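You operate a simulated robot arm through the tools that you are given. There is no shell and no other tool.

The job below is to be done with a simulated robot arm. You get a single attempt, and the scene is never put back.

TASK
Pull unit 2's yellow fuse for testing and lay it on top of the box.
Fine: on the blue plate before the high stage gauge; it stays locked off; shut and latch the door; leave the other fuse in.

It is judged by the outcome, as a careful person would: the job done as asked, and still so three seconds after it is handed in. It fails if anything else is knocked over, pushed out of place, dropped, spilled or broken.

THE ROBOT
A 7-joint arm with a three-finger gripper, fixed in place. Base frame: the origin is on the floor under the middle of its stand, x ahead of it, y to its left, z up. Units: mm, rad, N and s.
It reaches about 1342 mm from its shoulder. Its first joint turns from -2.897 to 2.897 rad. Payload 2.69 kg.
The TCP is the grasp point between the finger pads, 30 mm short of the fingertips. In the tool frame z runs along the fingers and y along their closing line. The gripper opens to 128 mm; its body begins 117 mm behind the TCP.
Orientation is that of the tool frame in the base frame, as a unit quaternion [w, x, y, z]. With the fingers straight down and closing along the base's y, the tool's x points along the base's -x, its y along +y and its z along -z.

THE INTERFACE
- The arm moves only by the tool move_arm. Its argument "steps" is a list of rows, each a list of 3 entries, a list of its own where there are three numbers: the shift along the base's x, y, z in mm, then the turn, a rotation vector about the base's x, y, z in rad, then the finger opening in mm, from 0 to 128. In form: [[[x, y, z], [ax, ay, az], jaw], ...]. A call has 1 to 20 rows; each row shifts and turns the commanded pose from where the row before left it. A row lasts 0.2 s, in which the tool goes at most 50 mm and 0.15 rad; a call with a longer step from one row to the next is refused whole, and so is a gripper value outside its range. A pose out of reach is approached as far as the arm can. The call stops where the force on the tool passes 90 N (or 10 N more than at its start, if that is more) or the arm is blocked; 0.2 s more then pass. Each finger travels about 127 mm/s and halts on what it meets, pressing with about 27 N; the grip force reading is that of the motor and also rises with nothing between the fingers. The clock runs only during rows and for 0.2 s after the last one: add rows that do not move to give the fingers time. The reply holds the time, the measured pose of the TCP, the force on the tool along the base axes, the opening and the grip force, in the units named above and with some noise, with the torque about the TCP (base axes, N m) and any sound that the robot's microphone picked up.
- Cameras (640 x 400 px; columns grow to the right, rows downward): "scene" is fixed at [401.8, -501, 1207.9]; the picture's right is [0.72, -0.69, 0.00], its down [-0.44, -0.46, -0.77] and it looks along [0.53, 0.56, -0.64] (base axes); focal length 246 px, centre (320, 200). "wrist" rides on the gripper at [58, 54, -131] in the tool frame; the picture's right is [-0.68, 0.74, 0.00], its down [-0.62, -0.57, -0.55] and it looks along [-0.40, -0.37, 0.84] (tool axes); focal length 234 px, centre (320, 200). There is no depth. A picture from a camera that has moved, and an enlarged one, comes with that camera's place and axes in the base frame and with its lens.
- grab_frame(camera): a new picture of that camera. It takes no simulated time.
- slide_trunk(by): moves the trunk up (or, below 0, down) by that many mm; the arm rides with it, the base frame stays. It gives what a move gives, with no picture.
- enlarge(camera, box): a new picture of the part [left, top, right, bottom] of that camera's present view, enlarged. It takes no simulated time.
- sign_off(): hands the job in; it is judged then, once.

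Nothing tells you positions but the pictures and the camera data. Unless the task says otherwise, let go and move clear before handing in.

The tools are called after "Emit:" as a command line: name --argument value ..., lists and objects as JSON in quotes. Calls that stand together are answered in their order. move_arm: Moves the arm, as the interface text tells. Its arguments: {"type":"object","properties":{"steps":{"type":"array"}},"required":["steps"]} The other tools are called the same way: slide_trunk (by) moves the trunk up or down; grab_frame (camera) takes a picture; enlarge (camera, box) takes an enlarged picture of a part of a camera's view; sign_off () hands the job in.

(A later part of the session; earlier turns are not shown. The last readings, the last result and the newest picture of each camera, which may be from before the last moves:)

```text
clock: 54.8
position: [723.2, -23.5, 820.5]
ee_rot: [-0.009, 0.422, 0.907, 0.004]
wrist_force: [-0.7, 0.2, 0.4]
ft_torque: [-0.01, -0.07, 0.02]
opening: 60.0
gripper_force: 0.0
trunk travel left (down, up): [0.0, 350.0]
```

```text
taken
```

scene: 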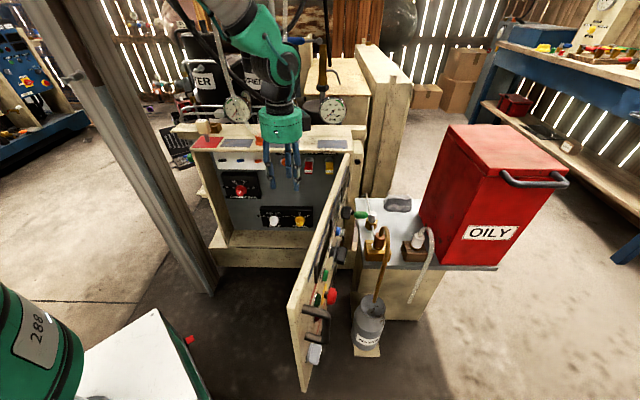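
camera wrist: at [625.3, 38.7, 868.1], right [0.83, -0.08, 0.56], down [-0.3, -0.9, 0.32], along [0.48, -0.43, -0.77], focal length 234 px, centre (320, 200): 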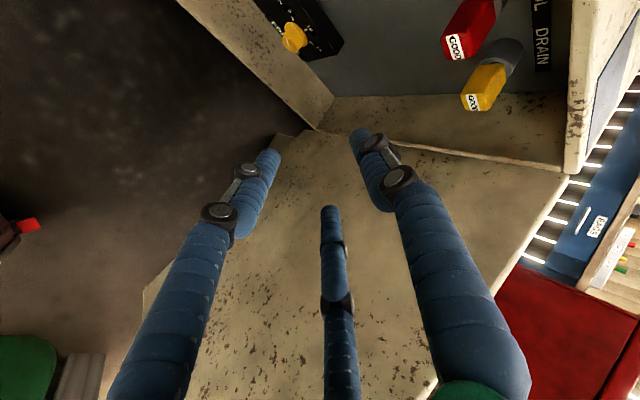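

Back at tool-down, with everything undisturbed. I'll rise above the door and reach the forward direction by a different route: first point the tool left, which worked earlier with the forearm coming from above, then yaw it forward.

Emit:
move_arm --steps '[[[-27, -8.1, 32.5], [0, 0, 0], 60], [[-27, -8.1, 32.5], [0, 0, 0], 60], [[-27, -8.1, 32.5], [0, 0, 0], 60], [[-27, -8.1, 32.5], [0, 0, 0], 60], [[0, 0, 0], [0.1065, 0.0953, 0], 60], [[0, 0, 0], [0.1065, 0.0953, 0], 60], [[0, 0, 0], [0.1065, 0.0953, 0], 60], [[0, 0, 0], [0.1065, 0.0953, 0], 60], [[0, 0, 0], [0.1065, 0.0953, 0], 60], [[0, 0, 0], [0.1065, 0.0953, 0], 60], [[0, 0, 0], [0.1065, 0.0953, 0], 60], [[0, 0, 0], [0.1065, 0.0953, 0], 60], [[0, 0, 0], [0.1065, 0.0953, 0], 60], [[0, 0, 0], [0.1065, 0.0953, 0], 60]]'

Emit:
grab_frame --camera "scene"

```text
clock: 57.8
position: [610.7, -52.4, 953.9]
ee_rot: [-0.605, 0.317, 0.684, 0.258]
wrist_force: [1.2, -0.3, -1.5]
ft_torque: [0.16, 0.13, 0.06]
opening: 59.8
gripper_force: 0.1
out of reach, approached as far as the arm can: row 14
trunk travel left (down, up): [0.0, 350.0]
```

```text
taken
```

scene: 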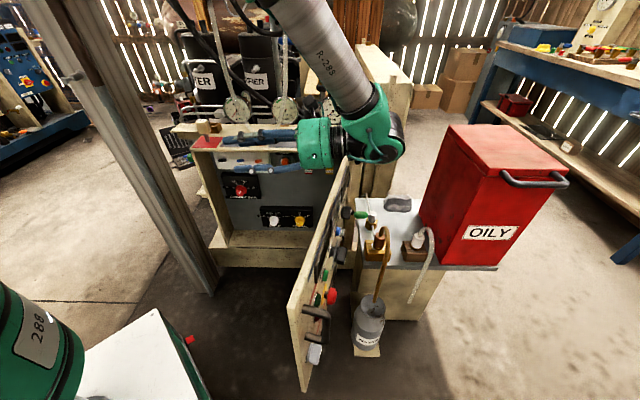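

The tool points left with the forearm coming from above. Now I'll yaw it toward the box in stages.

Emit:
move_arm --steps '[[[0, 0, 0], [0, 0, -0.14], 60], [[0, 0, 0], [0, 0, -0.14], 60], [[0, 0, 0], [0, 0, -0.14], 60], [[0, 0, 0], [0, 0, -0.14], 60], [[0, 0, 0], [0, 0, -0.14], 60], [[0, 0, 0], [0, 0, -0.14], 60]]'

Emit:
grab_frame --camera "scene"

```text
clock: 59.1
position: [609.1, -51.9, 953.2]
ee_rot: [-0.449, 0.566, 0.49, 0.487]
wrist_force: [0.9, 0.8, -0.4]
ft_torque: [0.01, 0.01, 0.02]
opening: 60.1
gripper_force: 0.1
trunk travel left (down, up): [0.0, 350.0]
```

```text
taken
```

scene: 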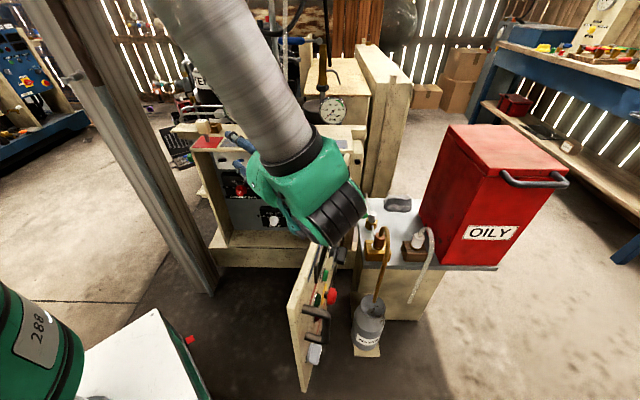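

Smooth so far (tool azimuth about 84°). I'll keep yawing forward while moving the hand outward.

Emit:
move_arm --steps '[[[14, 2, 0], [0, 0, -0.136], 60], [[14, 2, 0], [0, 0, -0.136], 60], [[14, 2, 0], [0, 0, -0.136], 60], [[14, 2, 0], [0, 0, -0.136], 60], [[14, 2, 0], [0, 0, -0.136], 60]]'

Emit:
grab_frame --camera "scene"

```text
clock: 60.4
position: [678.5, -43.3, 956.3]
ee_rot: [-0.261, 0.698, 0.274, 0.609]
wrist_force: [0.7, -0.6, -0.5]
ft_torque: [0.0, -0.04, 0.05]
opening: 60.1
gripper_force: 0.2
trunk travel left (down, up): [0.0, 350.0]
```

```text
taken
```

scene: 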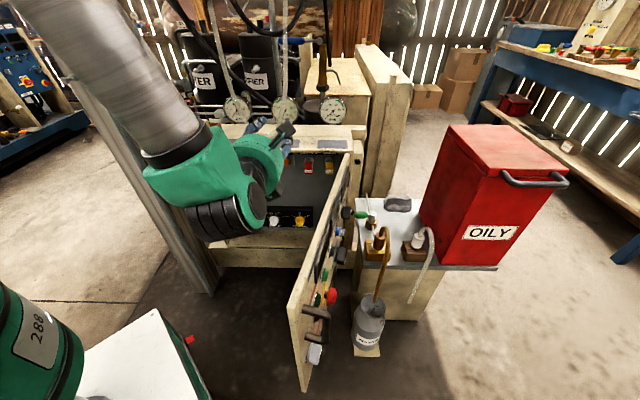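

The tool now points straight at the box, nearly level, with no reach limits. I'll yaw another 30° so it comes at the fuse from the left.

Emit:
move_arm --steps '[[[10, 2, 0], [0, 0, -0.13], 60], [[10, 2, 0], [0, 0, -0.13], 60], [[10, 2, 0], [0, 0, -0.13], 60], [[10, 2, 0], [0, 0, -0.13], 60]]'

Emit:
grab_frame --camera "scene"

Emit:
grab_frame --camera "wrist"

```text
clock: 61.4
position: [718.2, -34.5, 954.6]
ee_rot: [-0.096, 0.744, 0.085, 0.655]
wrist_force: [1.0, -0.5, -2.0]
ft_torque: [0.01, -0.02, 0.05]
opening: 60.0
gripper_force: 0.1
trunk travel left (down, up): [0.0, 350.0]
```

```text
taken
```

scene: 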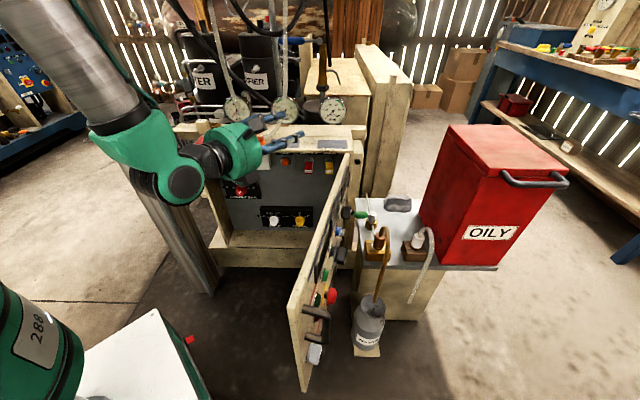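

```text
taken
camera wrist: at [613.9, -119.9, 1025.9], right [0.1, -0.71, -0.69], down [-0.75, 0.41, -0.53], along [0.66, 0.57, -0.49], focal length 234 px, centre (320, 200)
```

wrist: 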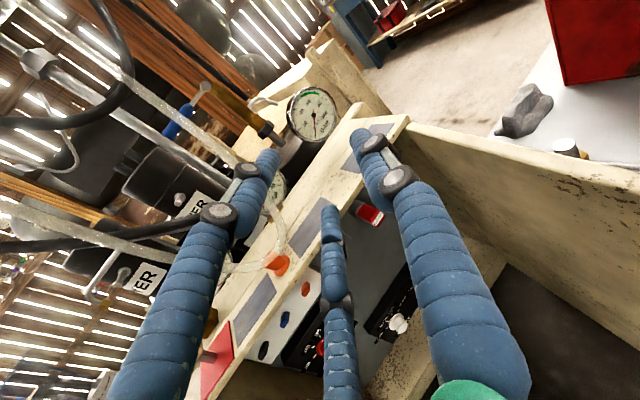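

The tool is now level, aimed from the left at the fuse, and the elbow is well clear of the post. I'll lower in front of the opening to the fuse's height.

Emit:
move_arm --steps '[[[5.8, 0.8, -34.4], [0, 0, 0], 56], [[5.8, 0.8, -34.4], [0, 0, 0], 56], [[5.8, 0.8, -34.4], [0, 0, 0], 56], [[5.8, 0.8, -34.4], [0, 0, 0], 56], [[5.8, 0.8, -34.4], [0, 0, 0], 56], [[5.8, 0.8, -34.4], [0, 0, 0], 56]]'

Emit:
grab_frame --camera "scene"

Emit:
grab_frame --camera "wrist"

```text
clock: 62.8
position: [751.1, -27.9, 746.9]
ee_rot: [-0.096, 0.744, 0.085, 0.656]
wrist_force: [-0.1, -0.2, 0.2]
ft_torque: [0.0, 0.04, -0.02]
opening: 56.0
gripper_force: 0.1
trunk travel left (down, up): [0.0, 350.0]
```

```text
taken
```

scene: 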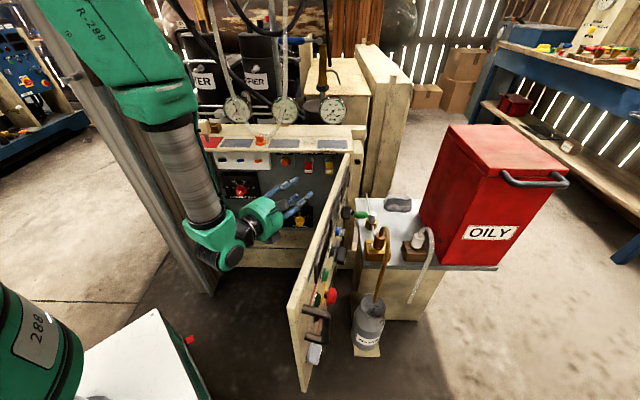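

```text
taken
camera wrist: at [646.1, -113.4, 818.5], right [0.1, -0.71, -0.69], down [-0.75, 0.41, -0.53], along [0.66, 0.57, -0.49], focal length 234 px, centre (320, 200)
```

wrist: 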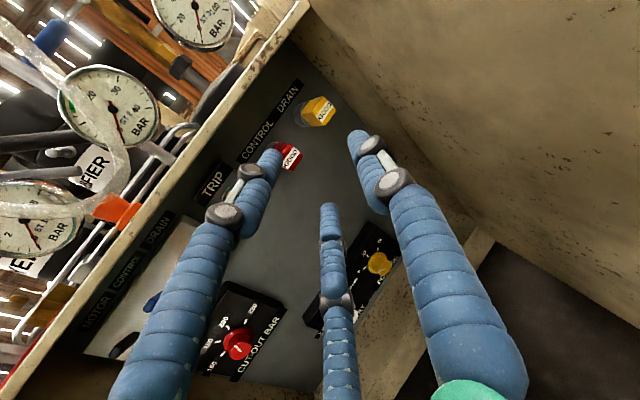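

Both fuses are in clear view now. I'll zoom in to refine the yellow fuse's position.

Emit:
enlarge --camera "wrist" --box '[270, 70, 366, 190]'

Emit:
enlarge --camera "scene" --box '[270, 140, 366, 200]'

```text
3.33 times, centred on (318, 130) of wrist
camera zoom: at [646.1, -113.4, 818.5], right [0.1, -0.71, -0.69], down [-0.75, 0.41, -0.53], along [0.66, 0.57, -0.49], focal length 781 px, centre (327, 433)
```

zoom: 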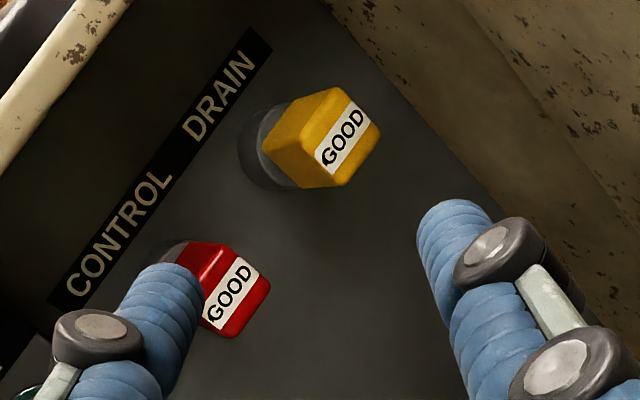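

```text
6.67 times, centred on (318, 170) of scene
camera zoom: at [401.8, -501.0, 1207.9], right [0.72, -0.69, 0.0], down [-0.44, -0.46, -0.77], along [0.53, 0.56, -0.64], focal length 1642 px, centre (333, 400)
```

zoom: 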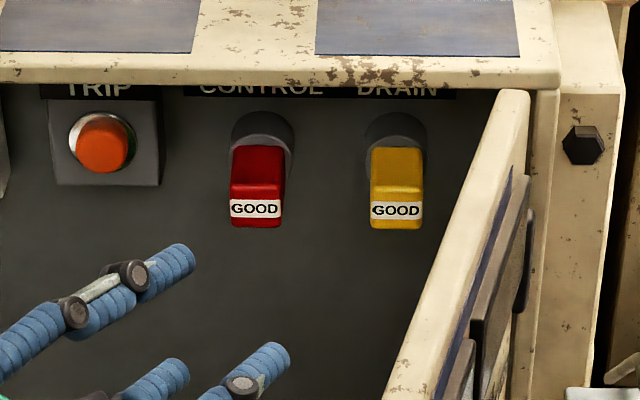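

The fuse front is at about a=646, d=670, z=727. I'll advance along the tool axis, lined up on the fuse, stopping just short of it to check.

Emit:
move_arm --steps '[[[19.7, 3.3, -2.3], [0, 0, 0], 56], [[19.7, 3.3, -2.3], [0, 0, 0], 56], [[19.7, 3.3, -2.3], [0, 0, 0], 56], [[19.7, 3.3, -2.3], [0, 0, 0], 56], [[19.7, 3.3, -2.3], [0, 0, 0], 56]]'

Emit:
grab_frame --camera "wrist"

Emit:
enlarge --camera "scene" --box '[250, 130, 378, 210]'

```text
clock: 64.0
position: [848.6, -12.7, 735.5]
ee_rot: [-0.097, 0.744, 0.086, 0.655]
wrist_force: [0.6, -0.2, -0.3]
ft_torque: [-0.04, 0.04, -0.01]
opening: 56.2
gripper_force: 0.1
trunk travel left (down, up): [0.0, 350.0]
```

```text
taken
camera wrist: at [745.0, -98.7, 806.5], right [0.1, -0.71, -0.69], down [-0.75, 0.41, -0.53], along [0.66, 0.57, -0.49], focal length 234 px, centre (320, 200)
```

wrist: 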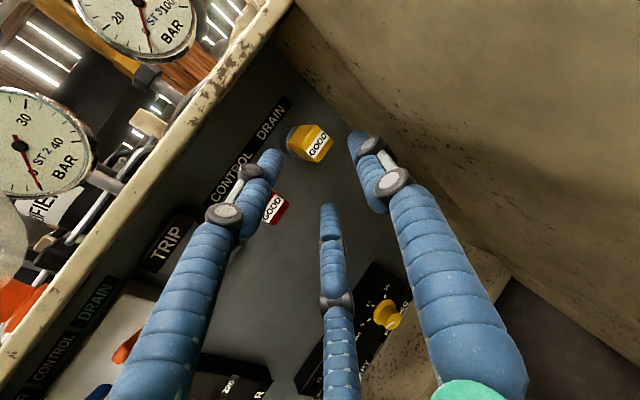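

```text
5.00 times, centred on (314, 170) of scene
camera zoom: at [401.8, -501.0, 1207.9], right [0.72, -0.69, 0.0], down [-0.44, -0.46, -0.77], along [0.53, 0.56, -0.64], focal length 1232 px, centre (350, 350)
```

zoom: 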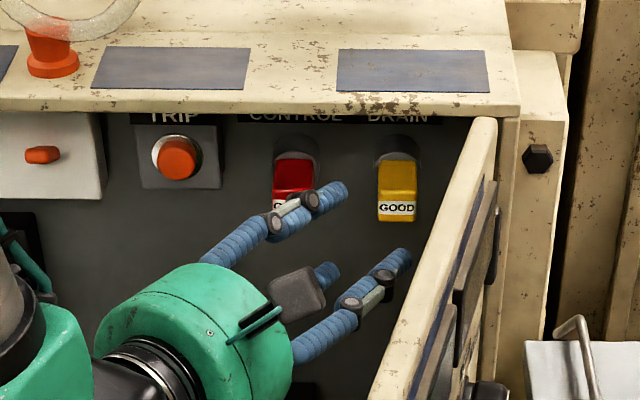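

Aligned to within a few mm. I'll shift about 9 mm left and 3 mm up to centre on the fuse body, then advance slowly so the fingers straddle it.

Emit:
move_arm --steps '[[[-2.3, 8.7, 3], [0, 0, 0], 56], [[16.8, 4.5, -2.1], [0, 0, 0], 56], [[16.8, 4.5, -2.1], [0, 0, 0], 56]]'

Emit:
grab_frame --camera "wrist"

Emit:
enlarge --camera "scene" --box '[270, 140, 366, 200]'

```text
clock: 64.8
position: [882.0, 3.7, 734.1]
ee_rot: [-0.097, 0.744, 0.087, 0.656]
wrist_force: [0.3, 0.3, -0.2]
ft_torque: [-0.03, 0.06, 0.01]
opening: 56.4
gripper_force: 0.0
trunk travel left (down, up): [0.0, 350.0]
```

```text
taken
camera wrist: at [777.7, -81.1, 805.6], right [0.1, -0.71, -0.69], down [-0.75, 0.41, -0.53], along [0.66, 0.57, -0.49], focal length 234 px, centre (320, 200)
```

wrist: 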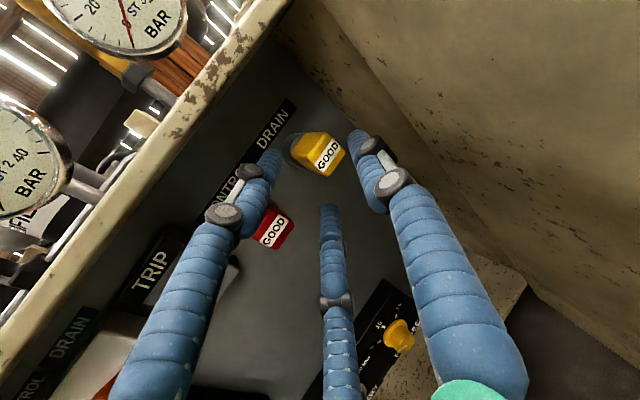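

```text
6.67 times, centred on (318, 170) of scene
camera zoom: at [401.8, -501.0, 1207.9], right [0.72, -0.69, 0.0], down [-0.44, -0.46, -0.77], along [0.53, 0.56, -0.64], focal length 1642 px, centre (333, 400)
```

zoom: 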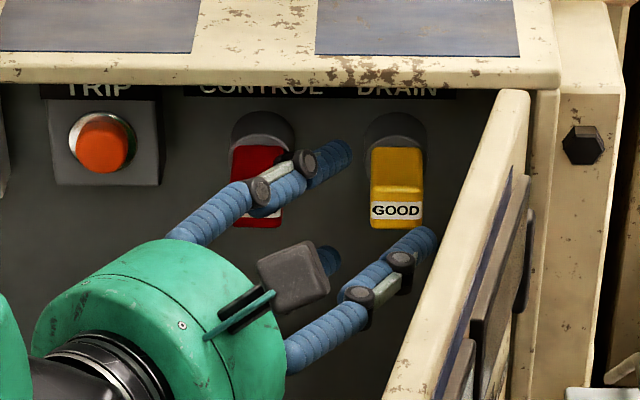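

The fuse is centred between the three fingertips. I'll advance the remaining ~35 mm carefully.

Emit:
move_arm --steps '[[[11.2, 3, -1.4], [0, 0, 0], 56], [[11.2, 3, -1.4], [0, 0, 0], 56], [[11.2, 3, -1.4], [0, 0, 0], 56]]'

Emit:
grab_frame --camera "wrist"

Emit:
enlarge --camera "scene" --box '[270, 140, 366, 200]'

```text
clock: 65.5
position: [915.4, 13.3, 732.5]
ee_rot: [-0.096, 0.744, 0.086, 0.656]
wrist_force: [0.5, -0.2, 0.3]
ft_torque: [0.01, -0.03, -0.01]
opening: 56.1
gripper_force: 0.1
trunk travel left (down, up): [0.0, 350.0]
```

```text
taken
camera wrist: at [812.1, -71.5, 802.1], right [0.1, -0.71, -0.69], down [-0.75, 0.41, -0.53], along [0.66, 0.57, -0.49], focal length 234 px, centre (320, 200)
```

wrist: 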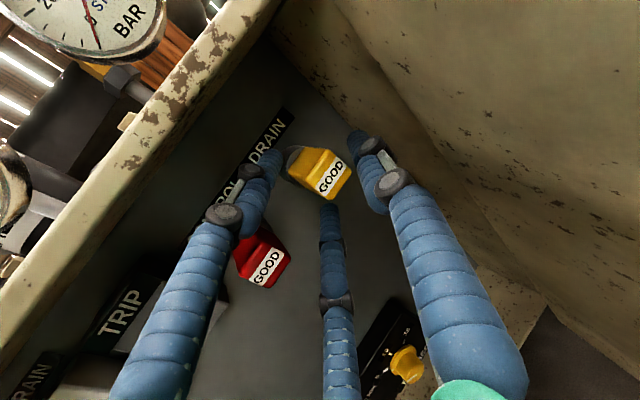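

```text
6.67 times, centred on (318, 170) of scene
camera zoom: at [401.8, -501.0, 1207.9], right [0.72, -0.69, 0.0], down [-0.44, -0.46, -0.77], along [0.53, 0.56, -0.64], focal length 1642 px, centre (333, 400)
```

zoom: 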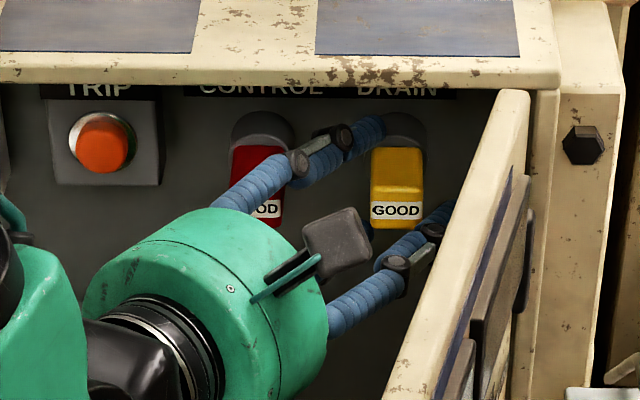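

The fingers straddle the yellow fuse without touching anything. I'll close onto it.

Emit:
move_arm --steps '[[[0, 0, 0], [0, 0, 0], 46], [[0, 0, 0], [0, 0, 0], 38], [[0, 0, 0], [0, 0, 0], 30], [[0, 0, 0], [0, 0, 0], 22], [[0, 0, 0], [0, 0, 0], 14], [[0, 0, 0], [0, 0, 0], 10]]'

Emit:
grab_frame --camera "wrist"

Emit:
enlarge --camera "scene" --box '[270, 140, 366, 200]'

```text
clock: 67.0
position: [916.5, 10.7, 729.5]
ee_rot: [-0.096, 0.745, 0.085, 0.655]
wrist_force: [9.1, -32.1, -3.3]
ft_torque: [-0.37, -0.11, -0.66]
opening: 35.4
gripper_force: 27.3
trunk travel left (down, up): [0.0, 350.0]
```

```text
taken
camera wrist: at [812.5, -73.5, 801.7], right [0.1, -0.71, -0.69], down [-0.75, 0.41, -0.53], along [0.66, 0.57, -0.49], focal length 234 px, centre (320, 200)
```

wrist: 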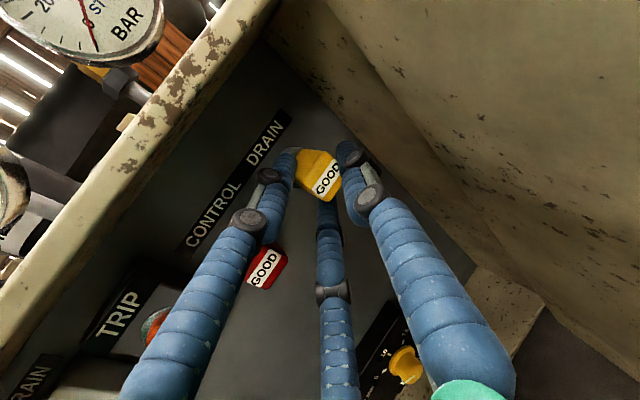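

```text
6.67 times, centred on (318, 170) of scene
camera zoom: at [401.8, -501.0, 1207.9], right [0.72, -0.69, 0.0], down [-0.44, -0.46, -0.77], along [0.53, 0.56, -0.64], focal length 1642 px, centre (333, 400)
```

zoom: 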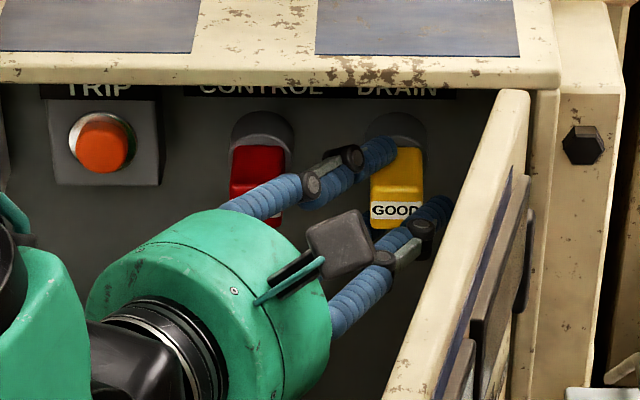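

I have contact (opening 35 mm), but the net sideways force of about 33 N shows the thumb is doing most of the pressing. I'll shift slightly to the right to balance the three fingers.

Emit:
move_arm --steps '[[[0.5, -1.9, 0], [0, 0, 0], 10], [[0.5, -1.9, 0], [0, 0, 0], 10], [[0, 0, 0], [0, 0, 0], 10]]'

```text
clock: 67.8
position: [917.7, 10.2, 732.2]
ee_rot: [-0.097, 0.744, 0.087, 0.655]
wrist_force: [5.3, -9.4, -0.9]
ft_torque: [-0.1, -0.17, -0.02]
opening: 34.9
gripper_force: 27.1
trunk travel left (down, up): [0.0, 350.0]
```

Emit:
move_arm --steps '[[[0.4, -1.5, 0], [0, 0, 0], 10], [[0, 0, 0], [0, 0, 0], 10]]'

Emit:
grab_frame --camera "wrist"

Emit:
enlarge --camera "wrist" --box '[270, 120, 382, 220]'

```text
clock: 68.3
position: [918.1, 9.1, 730.0]
ee_rot: [-0.096, 0.745, 0.085, 0.655]
wrist_force: [0.2, -0.8, -0.6]
ft_torque: [0.02, 0.06, 0.01]
opening: 34.6
gripper_force: 26.5
trunk travel left (down, up): [0.0, 350.0]
```

```text
taken
camera wrist: at [812.8, -77.1, 801.4], right [0.1, -0.71, -0.69], down [-0.75, 0.41, -0.52], along [0.66, 0.57, -0.49], focal length 234 px, centre (320, 200)
```

wrist: 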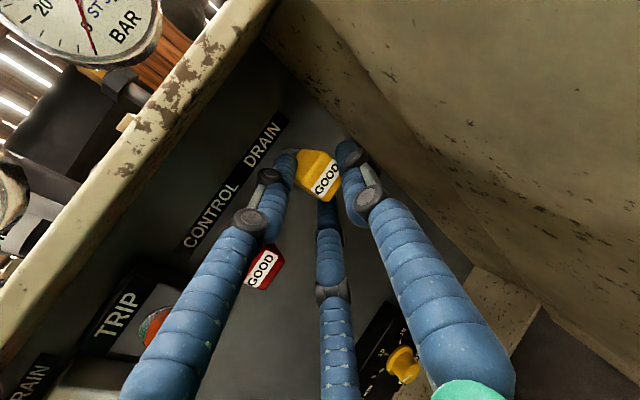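

```text
4.00 times, centred on (326, 170) of wrist
camera zoom: at [812.8, -77.1, 801.4], right [0.1, -0.71, -0.69], down [-0.75, 0.41, -0.52], along [0.66, 0.57, -0.49], focal length 937 px, centre (296, 320)
```

zoom: 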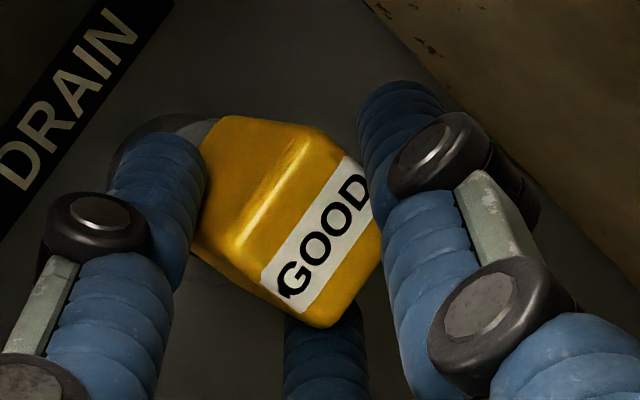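

The grip is balanced now (net force near zero, grip 27 N). I'll pull straight out along the fuse's own axis in small steps.

Emit:
move_arm --steps '[[[-3.6, -3.5, 0], [0, 0, 0], 8], [[-3.6, -3.5, 0], [0, 0, 0], 8], [[-3.6, -3.5, 0], [0, 0, 0], 8], [[-3.6, -3.5, 0], [0, 0, 0], 8]]'

Emit:
enlarge --camera "wrist" --box '[270, 120, 382, 220]'

Emit:
enlarge --camera "scene" --box '[270, 140, 366, 200]'

```text
clock: 69.3
position: [902.8, -5.1, 730.9]
ee_rot: [-0.097, 0.744, 0.087, 0.655]
wrist_force: [0.1, 0.6, 0.6]
ft_torque: [0.0, -0.02, -0.01]
opening: 34.5
gripper_force: 26.9
trunk travel left (down, up): [0.0, 350.0]
```

```text
4.00 times, centred on (326, 170) of wrist
camera zoom: at [798.9, -90.5, 802.0], right [0.1, -0.71, -0.69], down [-0.75, 0.41, -0.53], along [0.66, 0.57, -0.49], focal length 937 px, centre (296, 320)
```

zoom: 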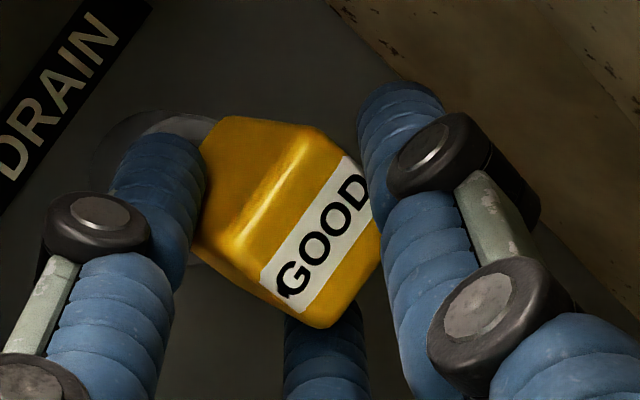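

```text
6.67 times, centred on (318, 170) of scene
camera zoom: at [401.8, -501.0, 1207.9], right [0.72, -0.69, 0.0], down [-0.44, -0.46, -0.77], along [0.53, 0.56, -0.64], focal length 1642 px, centre (333, 400)
```

zoom: 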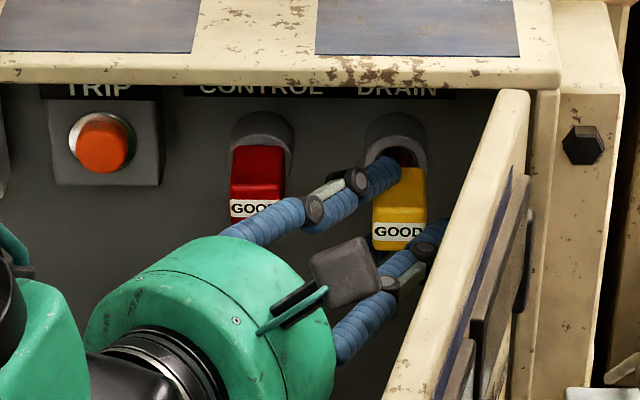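

It's sliding out cleanly with the grip. I'll continue straight out another 20 mm.

Emit:
move_arm --steps '[[[-3.6, -3.5, 0], [0, 0, 0], 8], [[-3.6, -3.5, 0], [0, 0, 0], 8], [[-3.6, -3.5, 0], [0, 0, 0], 8], [[-3.6, -3.5, 0], [0, 0, 0], 8]]'

Emit:
enlarge --camera "wrist" --box '[270, 120, 382, 220]'

Emit:
enlarge --camera "scene" --box '[270, 140, 366, 200]'

```text
clock: 70.3
position: [890.4, -20.0, 731.7]
ee_rot: [-0.096, 0.744, 0.086, 0.656]
wrist_force: [0.7, 0.6, 0.9]
ft_torque: [-0.02, 0.0, -0.02]
opening: 34.3
gripper_force: 27.5
trunk travel left (down, up): [0.0, 350.0]
```

```text
4.00 times, centred on (326, 170) of wrist
camera zoom: at [784.8, -104.8, 802.4], right [0.1, -0.71, -0.69], down [-0.75, 0.41, -0.53], along [0.66, 0.57, -0.49], focal length 937 px, centre (296, 320)
```

zoom: 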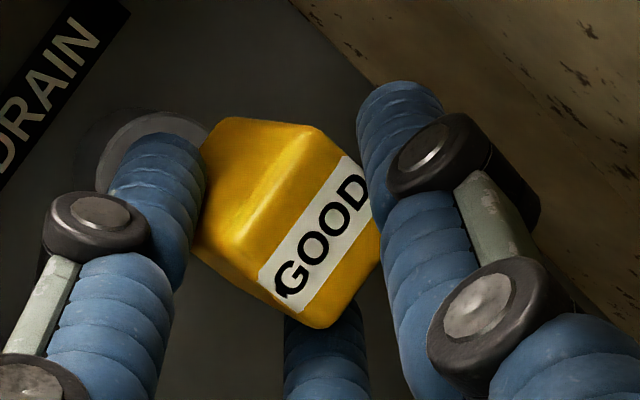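

```text
6.67 times, centred on (318, 170) of scene
camera zoom: at [401.8, -501.0, 1207.9], right [0.72, -0.69, 0.0], down [-0.44, -0.46, -0.77], along [0.53, 0.56, -0.64], focal length 1642 px, centre (333, 400)
```

zoom: 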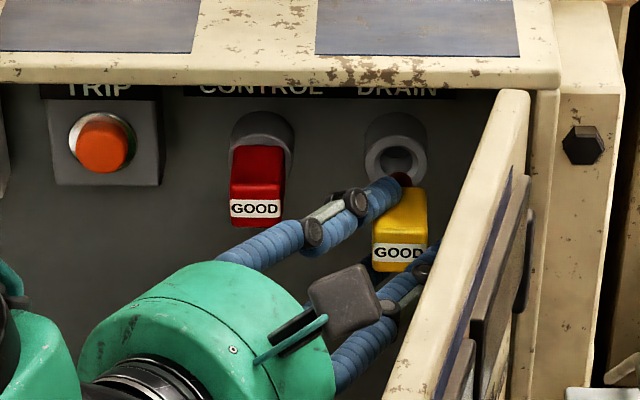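

The fuse is out: the empty DRAIN socket shows behind it and the red fuse is untouched. I'll back out along the tool axis, away from the door and the red fuse.

Emit:
move_arm --steps '[[[-5.5, -4, 0.6], [0, 0, 0], 8], [[-8, -4, 1], [0, 0, 0], 8], [[-14, -4, 2], [0, 0, 0], 8], [[-19.2, -5, 2.4], [0, 0, 0], 8], [[-19.2, -5, 2.4], [0, 0, 0], 8], [[-19.2, -5, 2.4], [0, 0, 0], 8], [[-19.2, -5, 2.4], [0, 0, 0], 8], [[-19.2, -5, 2.4], [0, 0, 0], 8], [[-19.2, -5, 2.4], [0, 0, 0], 8]]'

Emit:
grab_frame --camera "wrist"

Emit:
grab_frame --camera "scene"

Emit:
enlarge --camera "wrist" --box '[270, 120, 382, 220]'

```text
clock: 72.3
position: [745.7, -60.1, 748.8]
ee_rot: [-0.096, 0.745, 0.086, 0.655]
wrist_force: [0.1, -0.1, 0.0]
ft_torque: [-0.02, 0.01, -0.01]
opening: 35.3
gripper_force: 26.9
trunk travel left (down, up): [0.0, 350.0]
```

```text
taken
camera wrist: at [641.0, -145.1, 819.6], right [0.1, -0.71, -0.69], down [-0.75, 0.41, -0.53], along [0.66, 0.57, -0.49], focal length 234 px, centre (320, 200)
```

wrist: 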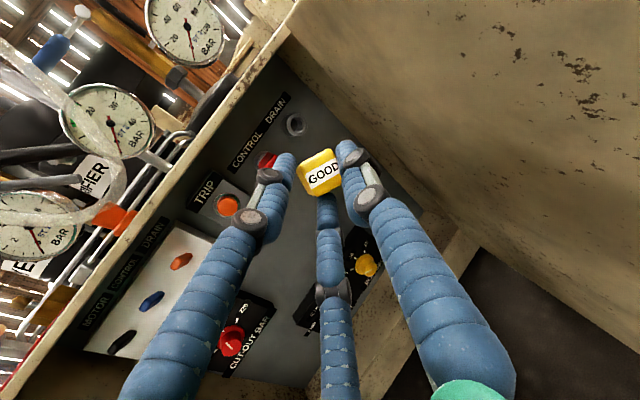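

```text
taken
```

scene: 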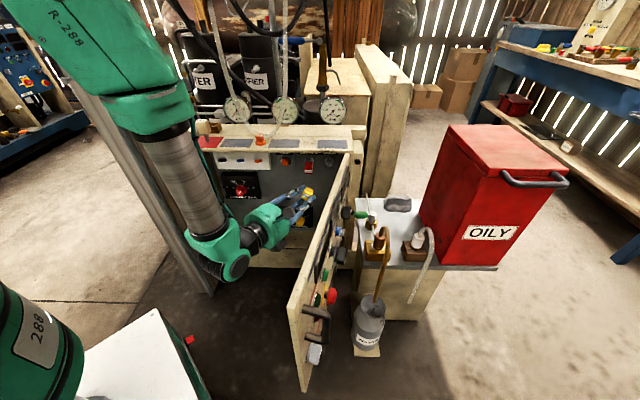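

```text
4.00 times, centred on (326, 170) of wrist
camera zoom: at [641.0, -145.1, 819.6], right [0.1, -0.71, -0.69], down [-0.75, 0.41, -0.53], along [0.66, 0.57, -0.49], focal length 937 px, centre (296, 320)
```

zoom: 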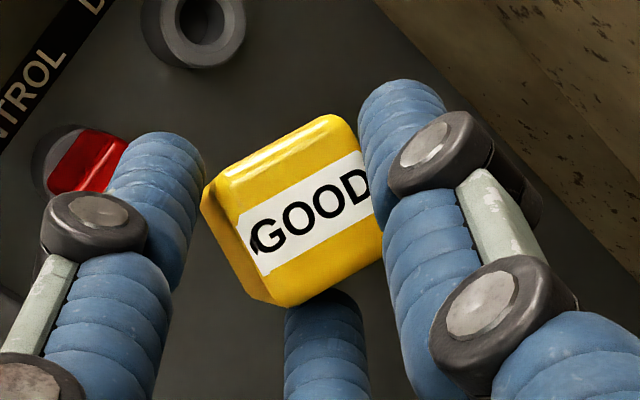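

The fuse is out and held firmly (grip 27 N), though it has turned a little in the fingers. I'll look closer at how it sits before placing it.

Emit:
enlarge --camera "wrist" --box '[294, 140, 358, 200]'

Emit:
enlarge --camera "scene" --box '[270, 170, 334, 230]'

Emit:
enlarge --camera "scene" --box '[180, 100, 370, 220]'

```text
6.67 times, centred on (326, 170) of wrist
camera zoom: at [641.0, -145.1, 819.6], right [0.1, -0.71, -0.69], down [-0.75, 0.41, -0.53], along [0.66, 0.57, -0.49], focal length 1561 px, centre (280, 400)
```

zoom: 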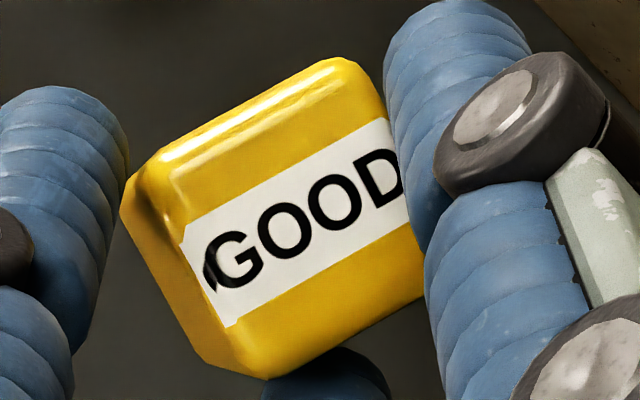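

```text
6.67 times, centred on (302, 200) of scene
camera zoom: at [401.8, -501.0, 1207.9], right [0.72, -0.69, 0.0], down [-0.44, -0.46, -0.77], along [0.53, 0.56, -0.64], focal length 1642 px, centre (440, 200)
```

zoom: 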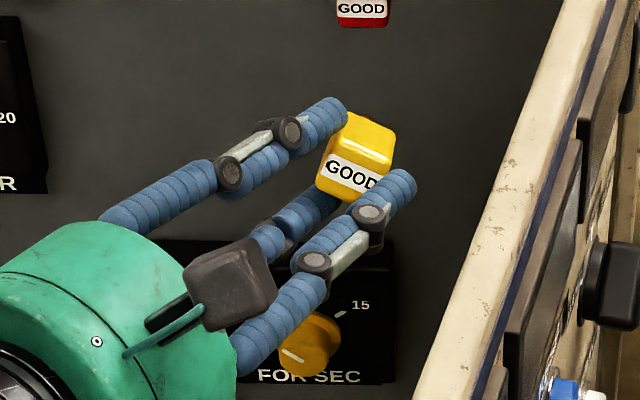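

```text
3.33 times, centred on (275, 160) of scene
camera zoom: at [401.8, -501.0, 1207.9], right [0.72, -0.69, 0.0], down [-0.44, -0.46, -0.77], along [0.53, 0.56, -0.64], focal length 821 px, centre (470, 333)
```

zoom: 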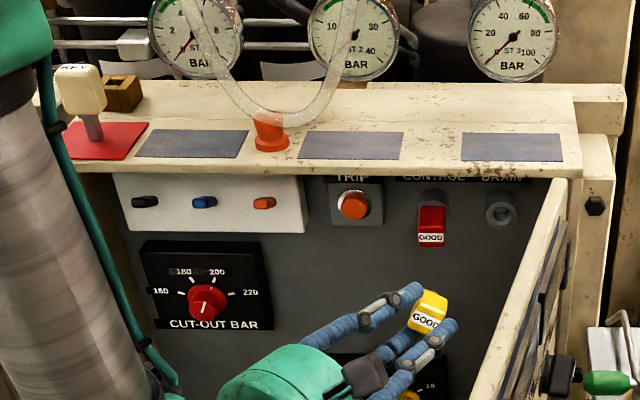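

The fuse is still well held, tilted in the grip; the key, red fuse and switches are untouched. I'll raise it above the box top and look down at the target plate.

Emit:
move_arm --steps '[[[0, 0, 30], [0, 0, 0], 8], [[0, 0, 35], [0, 0, 0], 8], [[0, 0, 35], [0, 0, 0], 8], [[0, 0, 35], [0, 0, 0], 8], [[0, 0, 35], [0, 0, 0], 8]]'

Emit:
grab_frame --camera "wrist"

Emit:
grab_frame --camera "scene"

```text
clock: 73.5
position: [746.2, -61.5, 918.9]
ee_rot: [-0.096, 0.745, 0.086, 0.655]
wrist_force: [0.4, 0.0, -1.4]
ft_torque: [0.05, -0.03, 0.0]
opening: 35.4
gripper_force: 27.0
trunk travel left (down, up): [0.0, 350.0]
```

```text
taken
camera wrist: at [642.2, -146.7, 990.1], right [0.1, -0.71, -0.69], down [-0.75, 0.41, -0.52], along [0.66, 0.57, -0.49], focal length 234 px, centre (320, 200)
```

wrist: 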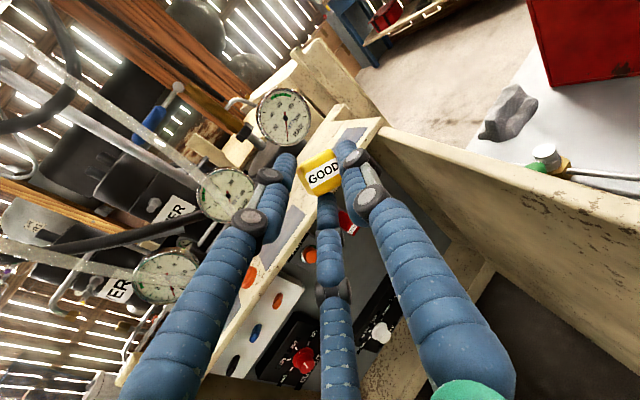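

```text
taken
```

scene: 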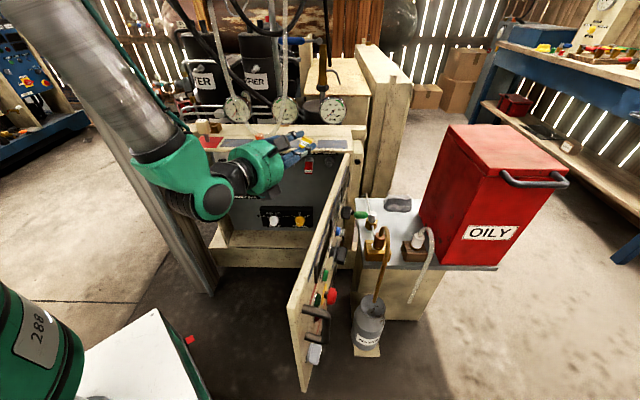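

I'll roll the tool so the thumb comes to the top. Then the fuse can be set down low between the two lower fingers. I'll test the first part of the roll.

Emit:
move_arm --steps '[[[0, 0, 0], [-0.134, -0.0356, 0.017], 8], [[0, 0, 0], [-0.134, -0.0356, 0.017], 8], [[0, 0, 0], [-0.134, -0.0356, 0.017], 8], [[0, 0, 0], [-0.134, -0.0356, 0.017], 8]]'

Emit:
grab_frame --camera "scene"

```text
clock: 74.5
position: [746.1, -62.4, 918.2]
ee_rot: [0.088, 0.692, 0.288, 0.656]
wrist_force: [1.2, 0.3, -0.2]
ft_torque: [0.0, 0.01, 0.03]
opening: 35.0
gripper_force: 26.8
trunk travel left (down, up): [0.0, 350.0]
```

```text
taken
```

scene: 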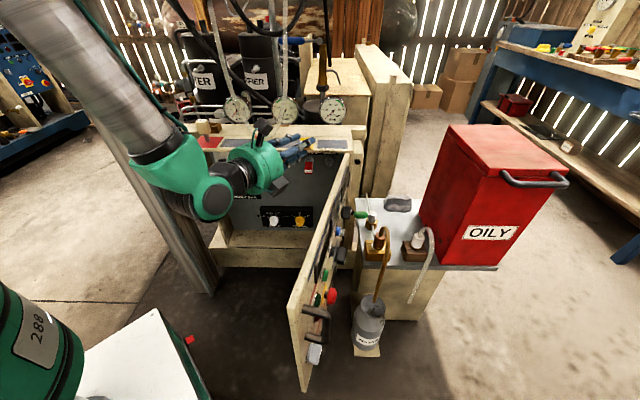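

The roll works with no limits. Continuing to thumb-up.

Emit:
move_arm --steps '[[[0, 0, 0], [-0.1418, -0.0376, 0.0179], 8], [[0, 0, 0], [-0.1418, -0.0376, 0.0179], 8], [[0, 0, 0], [-0.1418, -0.0376, 0.0179], 8], [[0, 0, 0], [-0.1418, -0.0376, 0.0179], 8], [[0, 0, 0], [-0.1418, -0.0376, 0.0179], 8], [[0, 0, 0], [-0.1418, -0.0376, 0.0179], 8], [[0, 0, 0], [-0.1418, -0.0376, 0.0179], 8]]'

Emit:
grab_frame --camera "scene"

Emit:
grab_frame --camera "wrist"

Emit:
enlarge --camera "scene" --box '[230, 100, 358, 180]'

```text
clock: 76.2
position: [746.5, -60.5, 919.1]
ee_rot: [0.401, 0.459, 0.592, 0.526]
wrist_force: [0.7, 0.2, -0.4]
ft_torque: [-0.04, 0.01, 0.0]
opening: 34.9
gripper_force: 26.8
trunk travel left (down, up): [0.0, 350.0]
```

```text
taken
```

scene: 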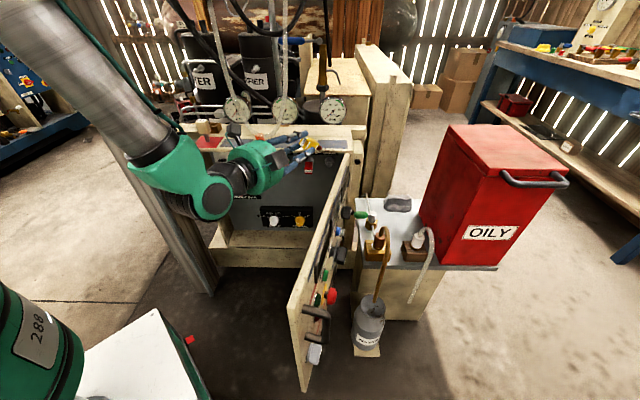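

```text
taken
camera wrist: at [612.3, -37.0, 987.4], right [0.26, -0.64, 0.73], down [-0.44, -0.75, -0.5], along [0.86, -0.19, -0.47], focal length 234 px, centre (320, 200)
```

wrist: 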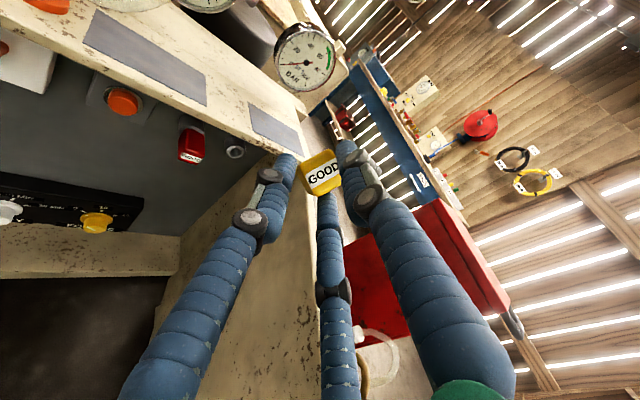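

```text
5.00 times, centred on (294, 140) of scene
camera zoom: at [401.8, -501.0, 1207.9], right [0.72, -0.69, 0.0], down [-0.44, -0.46, -0.77], along [0.53, 0.56, -0.64], focal length 1232 px, centre (450, 500)
```

zoom: 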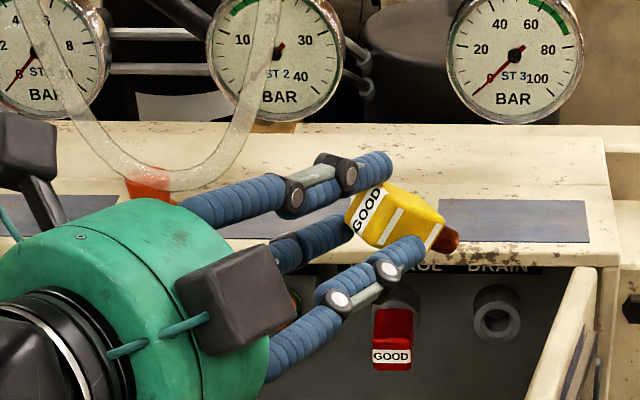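

The fuse is clearly visible: yellow body with a brown plug pointing right and slightly down. I'll pitch the tool up about 17° so the fuse lies nearly level.

Emit:
move_arm --steps '[[[0, 0, 0], [0.0252, -0.0957, 0], 8], [[0, 0, 0], [0.0252, -0.0957, 0], 8], [[0, 0, 0], [0.0252, -0.0957, 0], 8]]'

Emit:
grab_frame --camera "scene"

Emit:
enlarge --camera "scene" --box '[230, 100, 358, 180]'

Emit:
grab_frame --camera "wrist"

```text
clock: 77.0
position: [747.1, -62.1, 921.0]
ee_rot: [0.465, 0.394, 0.508, 0.609]
wrist_force: [-0.7, -0.2, -0.9]
ft_torque: [-0.02, 0.07, -0.02]
opening: 34.8
gripper_force: 26.9
trunk travel left (down, up): [0.0, 350.0]
```

```text
taken
```

scene: 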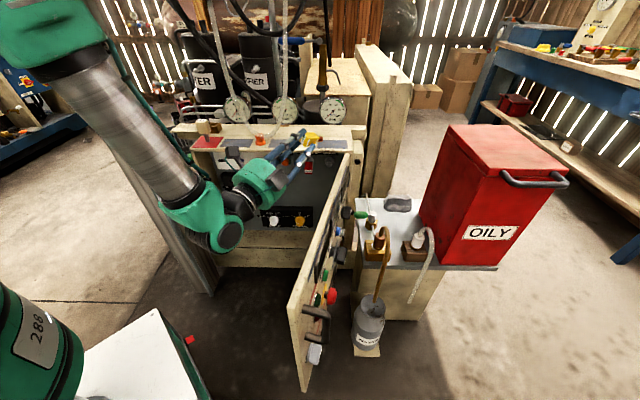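

```text
5.00 times, centred on (294, 140) of scene
camera zoom: at [401.8, -501.0, 1207.9], right [0.72, -0.69, 0.0], down [-0.44, -0.46, -0.77], along [0.53, 0.56, -0.64], focal length 1232 px, centre (450, 500)
```

zoom: 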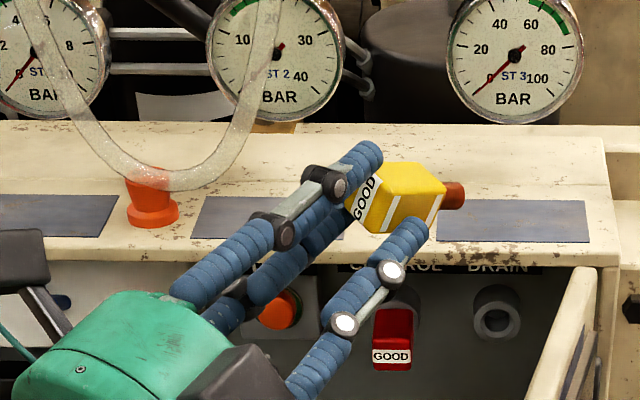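

```text
taken
camera wrist: at [597.7, -40.8, 949.1], right [0.05, -0.69, 0.72], down [-0.27, -0.7, -0.66], along [0.96, -0.16, -0.22], focal length 234 px, centre (320, 200)
```

wrist: 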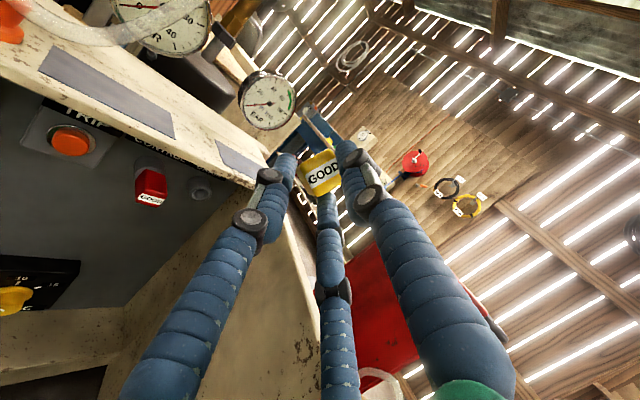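

The tool pitch works, but pitching up puts the knuckles lower than the fuse. A slight downward pitch lets the fuse touch first, so I'll return to about 7° down and move over the rightmost plate, staying high.

Emit:
move_arm --steps '[[[0, 0, 0], [-0.0252, 0.0957, 0], 8], [[0, 0, 0], [-0.0252, 0.0957, 0], 8], [[0, 0, 0], [-0.0252, 0.0957, 0], 8], [[30.5, 14.3, -4], [0, 0, 0], 8], [[30.5, 14.3, -4], [0, 0, 0], 8], [[30.5, 14.3, -4], [0, 0, 0], 8], [[30.5, 14.3, -4], [0, 0, 0], 8], [[30.5, 14.3, -4], [0, 0, 0], 8]]'

Emit:
enlarge --camera "scene" --box '[240, 90, 400, 190]'

Emit:
grab_frame --camera "wrist"

```text
clock: 78.8
position: [901.5, 9.2, 900.7]
ee_rot: [0.401, 0.459, 0.593, 0.526]
wrist_force: [-0.9, 0.0, -0.3]
ft_torque: [0.01, 0.03, -0.01]
opening: 35.0
gripper_force: 27.6
trunk travel left (down, up): [0.0, 350.0]
```

```text
4.00 times, centred on (320, 140) of scene
camera zoom: at [401.8, -501.0, 1207.9], right [0.72, -0.69, 0.0], down [-0.44, -0.46, -0.77], along [0.53, 0.56, -0.64], focal length 986 px, centre (320, 440)
```

zoom: 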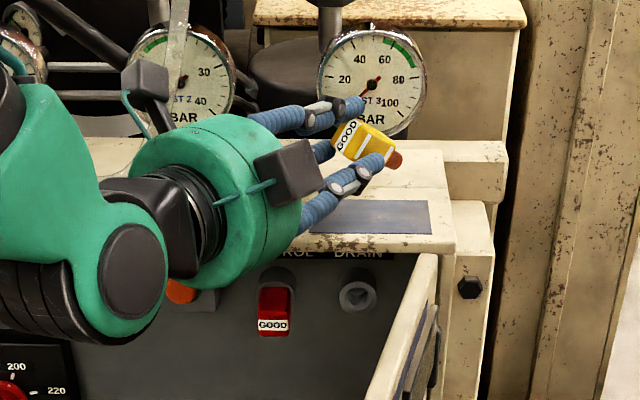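

```text
taken
camera wrist: at [766.9, 34.6, 968.8], right [0.26, -0.64, 0.72], down [-0.44, -0.75, -0.5], along [0.86, -0.19, -0.47], focal length 234 px, centre (320, 200)
```

wrist: 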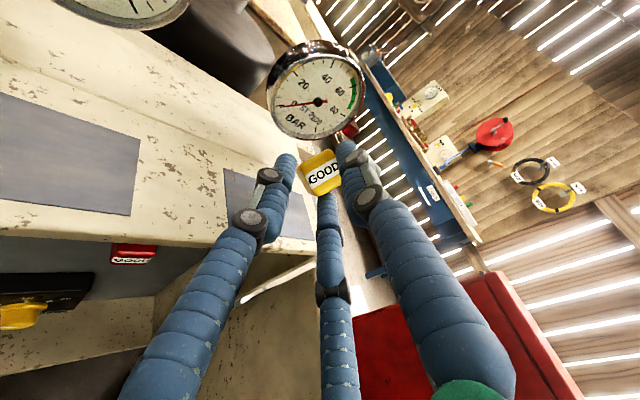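

The fuse body is over the middle of the plate in front of gauge ST 3. I'll lower toward the plate.

Emit:
move_arm --steps '[[[1.5, 1.4, -12], [0, 0, 0], 8], [[1.5, 1.4, -12], [0, 0, 0], 8], [[0, 0, -10], [0, 0, 0], 8]]'

Emit:
enlarge --camera "scene" --box '[280, 110, 376, 170]'

Emit:
grab_frame --camera "wrist"

```text
clock: 79.5
position: [901.8, 11.6, 865.7]
ee_rot: [0.402, 0.459, 0.592, 0.527]
wrist_force: [0.8, 0.0, 1.6]
ft_torque: [-0.02, -0.2, -0.04]
opening: 34.7
gripper_force: 26.7
trunk travel left (down, up): [0.0, 350.0]
```

```text
6.67 times, centred on (328, 140) of scene
camera zoom: at [401.8, -501.0, 1207.9], right [0.72, -0.69, 0.0], down [-0.44, -0.46, -0.77], along [0.53, 0.56, -0.64], focal length 1642 px, centre (267, 600)
```

zoom: 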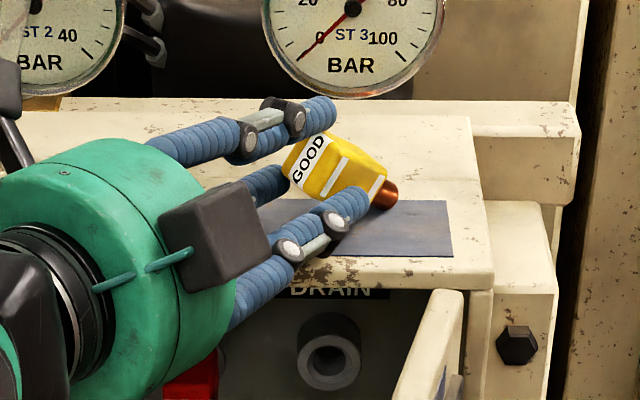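

```text
taken
camera wrist: at [767.7, 36.8, 934.8], right [0.26, -0.64, 0.73], down [-0.44, -0.75, -0.5], along [0.86, -0.19, -0.47], focal length 234 px, centre (320, 200)
```

wrist: 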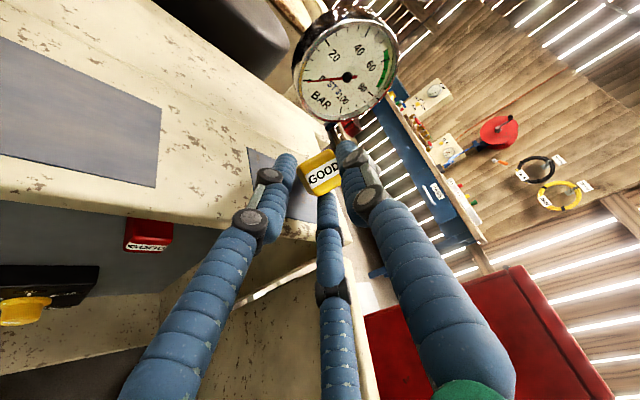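

Close now. I'll lower in 2 mm steps and watch for contact.

Emit:
move_arm --steps '[[[0, 0, -2], [0, 0, 0], 8], [[0, 0, -2], [0, 0, 0], 8], [[0, 0, -2], [0, 0, 0], 8]]'

Emit:
move_arm --steps '[[[0, 0, -2], [0, 0, 0], 8], [[0, 0, -1.5], [0, 0, 0], 8]]'

Emit:
enlarge --camera "scene" --box '[300, 120, 364, 160]'

```text
clock: 80.3
position: [901.1, 12.8, 859.3]
ee_rot: [0.401, 0.459, 0.593, 0.526]
wrist_force: [-2.6, 1.1, 8.4]
ft_torque: [0.16, -0.61, 0.13]
opening: 34.3
gripper_force: 27.0
trunk travel left (down, up): [0.0, 350.0]
```

```text
clock: 81.0
position: [901.2, 11.5, 855.8]
ee_rot: [0.401, 0.459, 0.593, 0.526]
wrist_force: [-2.9, 1.8, 7.6]
ft_torque: [0.06, -0.55, 0.15]
opening: 34.2
gripper_force: 26.9
trunk travel left (down, up): [0.0, 350.0]
```

```text
10.00 times, centred on (332, 140) of scene
camera zoom: at [401.8, -501.0, 1207.9], right [0.72, -0.69, 0.0], down [-0.44, -0.46, -0.77], along [0.53, 0.56, -0.64], focal length 2464 px, centre (200, 800)
```

zoom: 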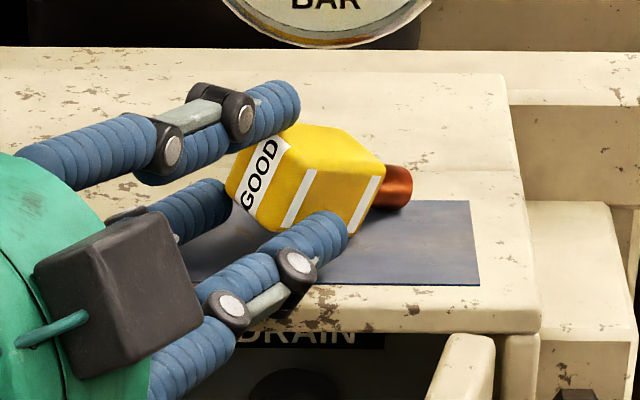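

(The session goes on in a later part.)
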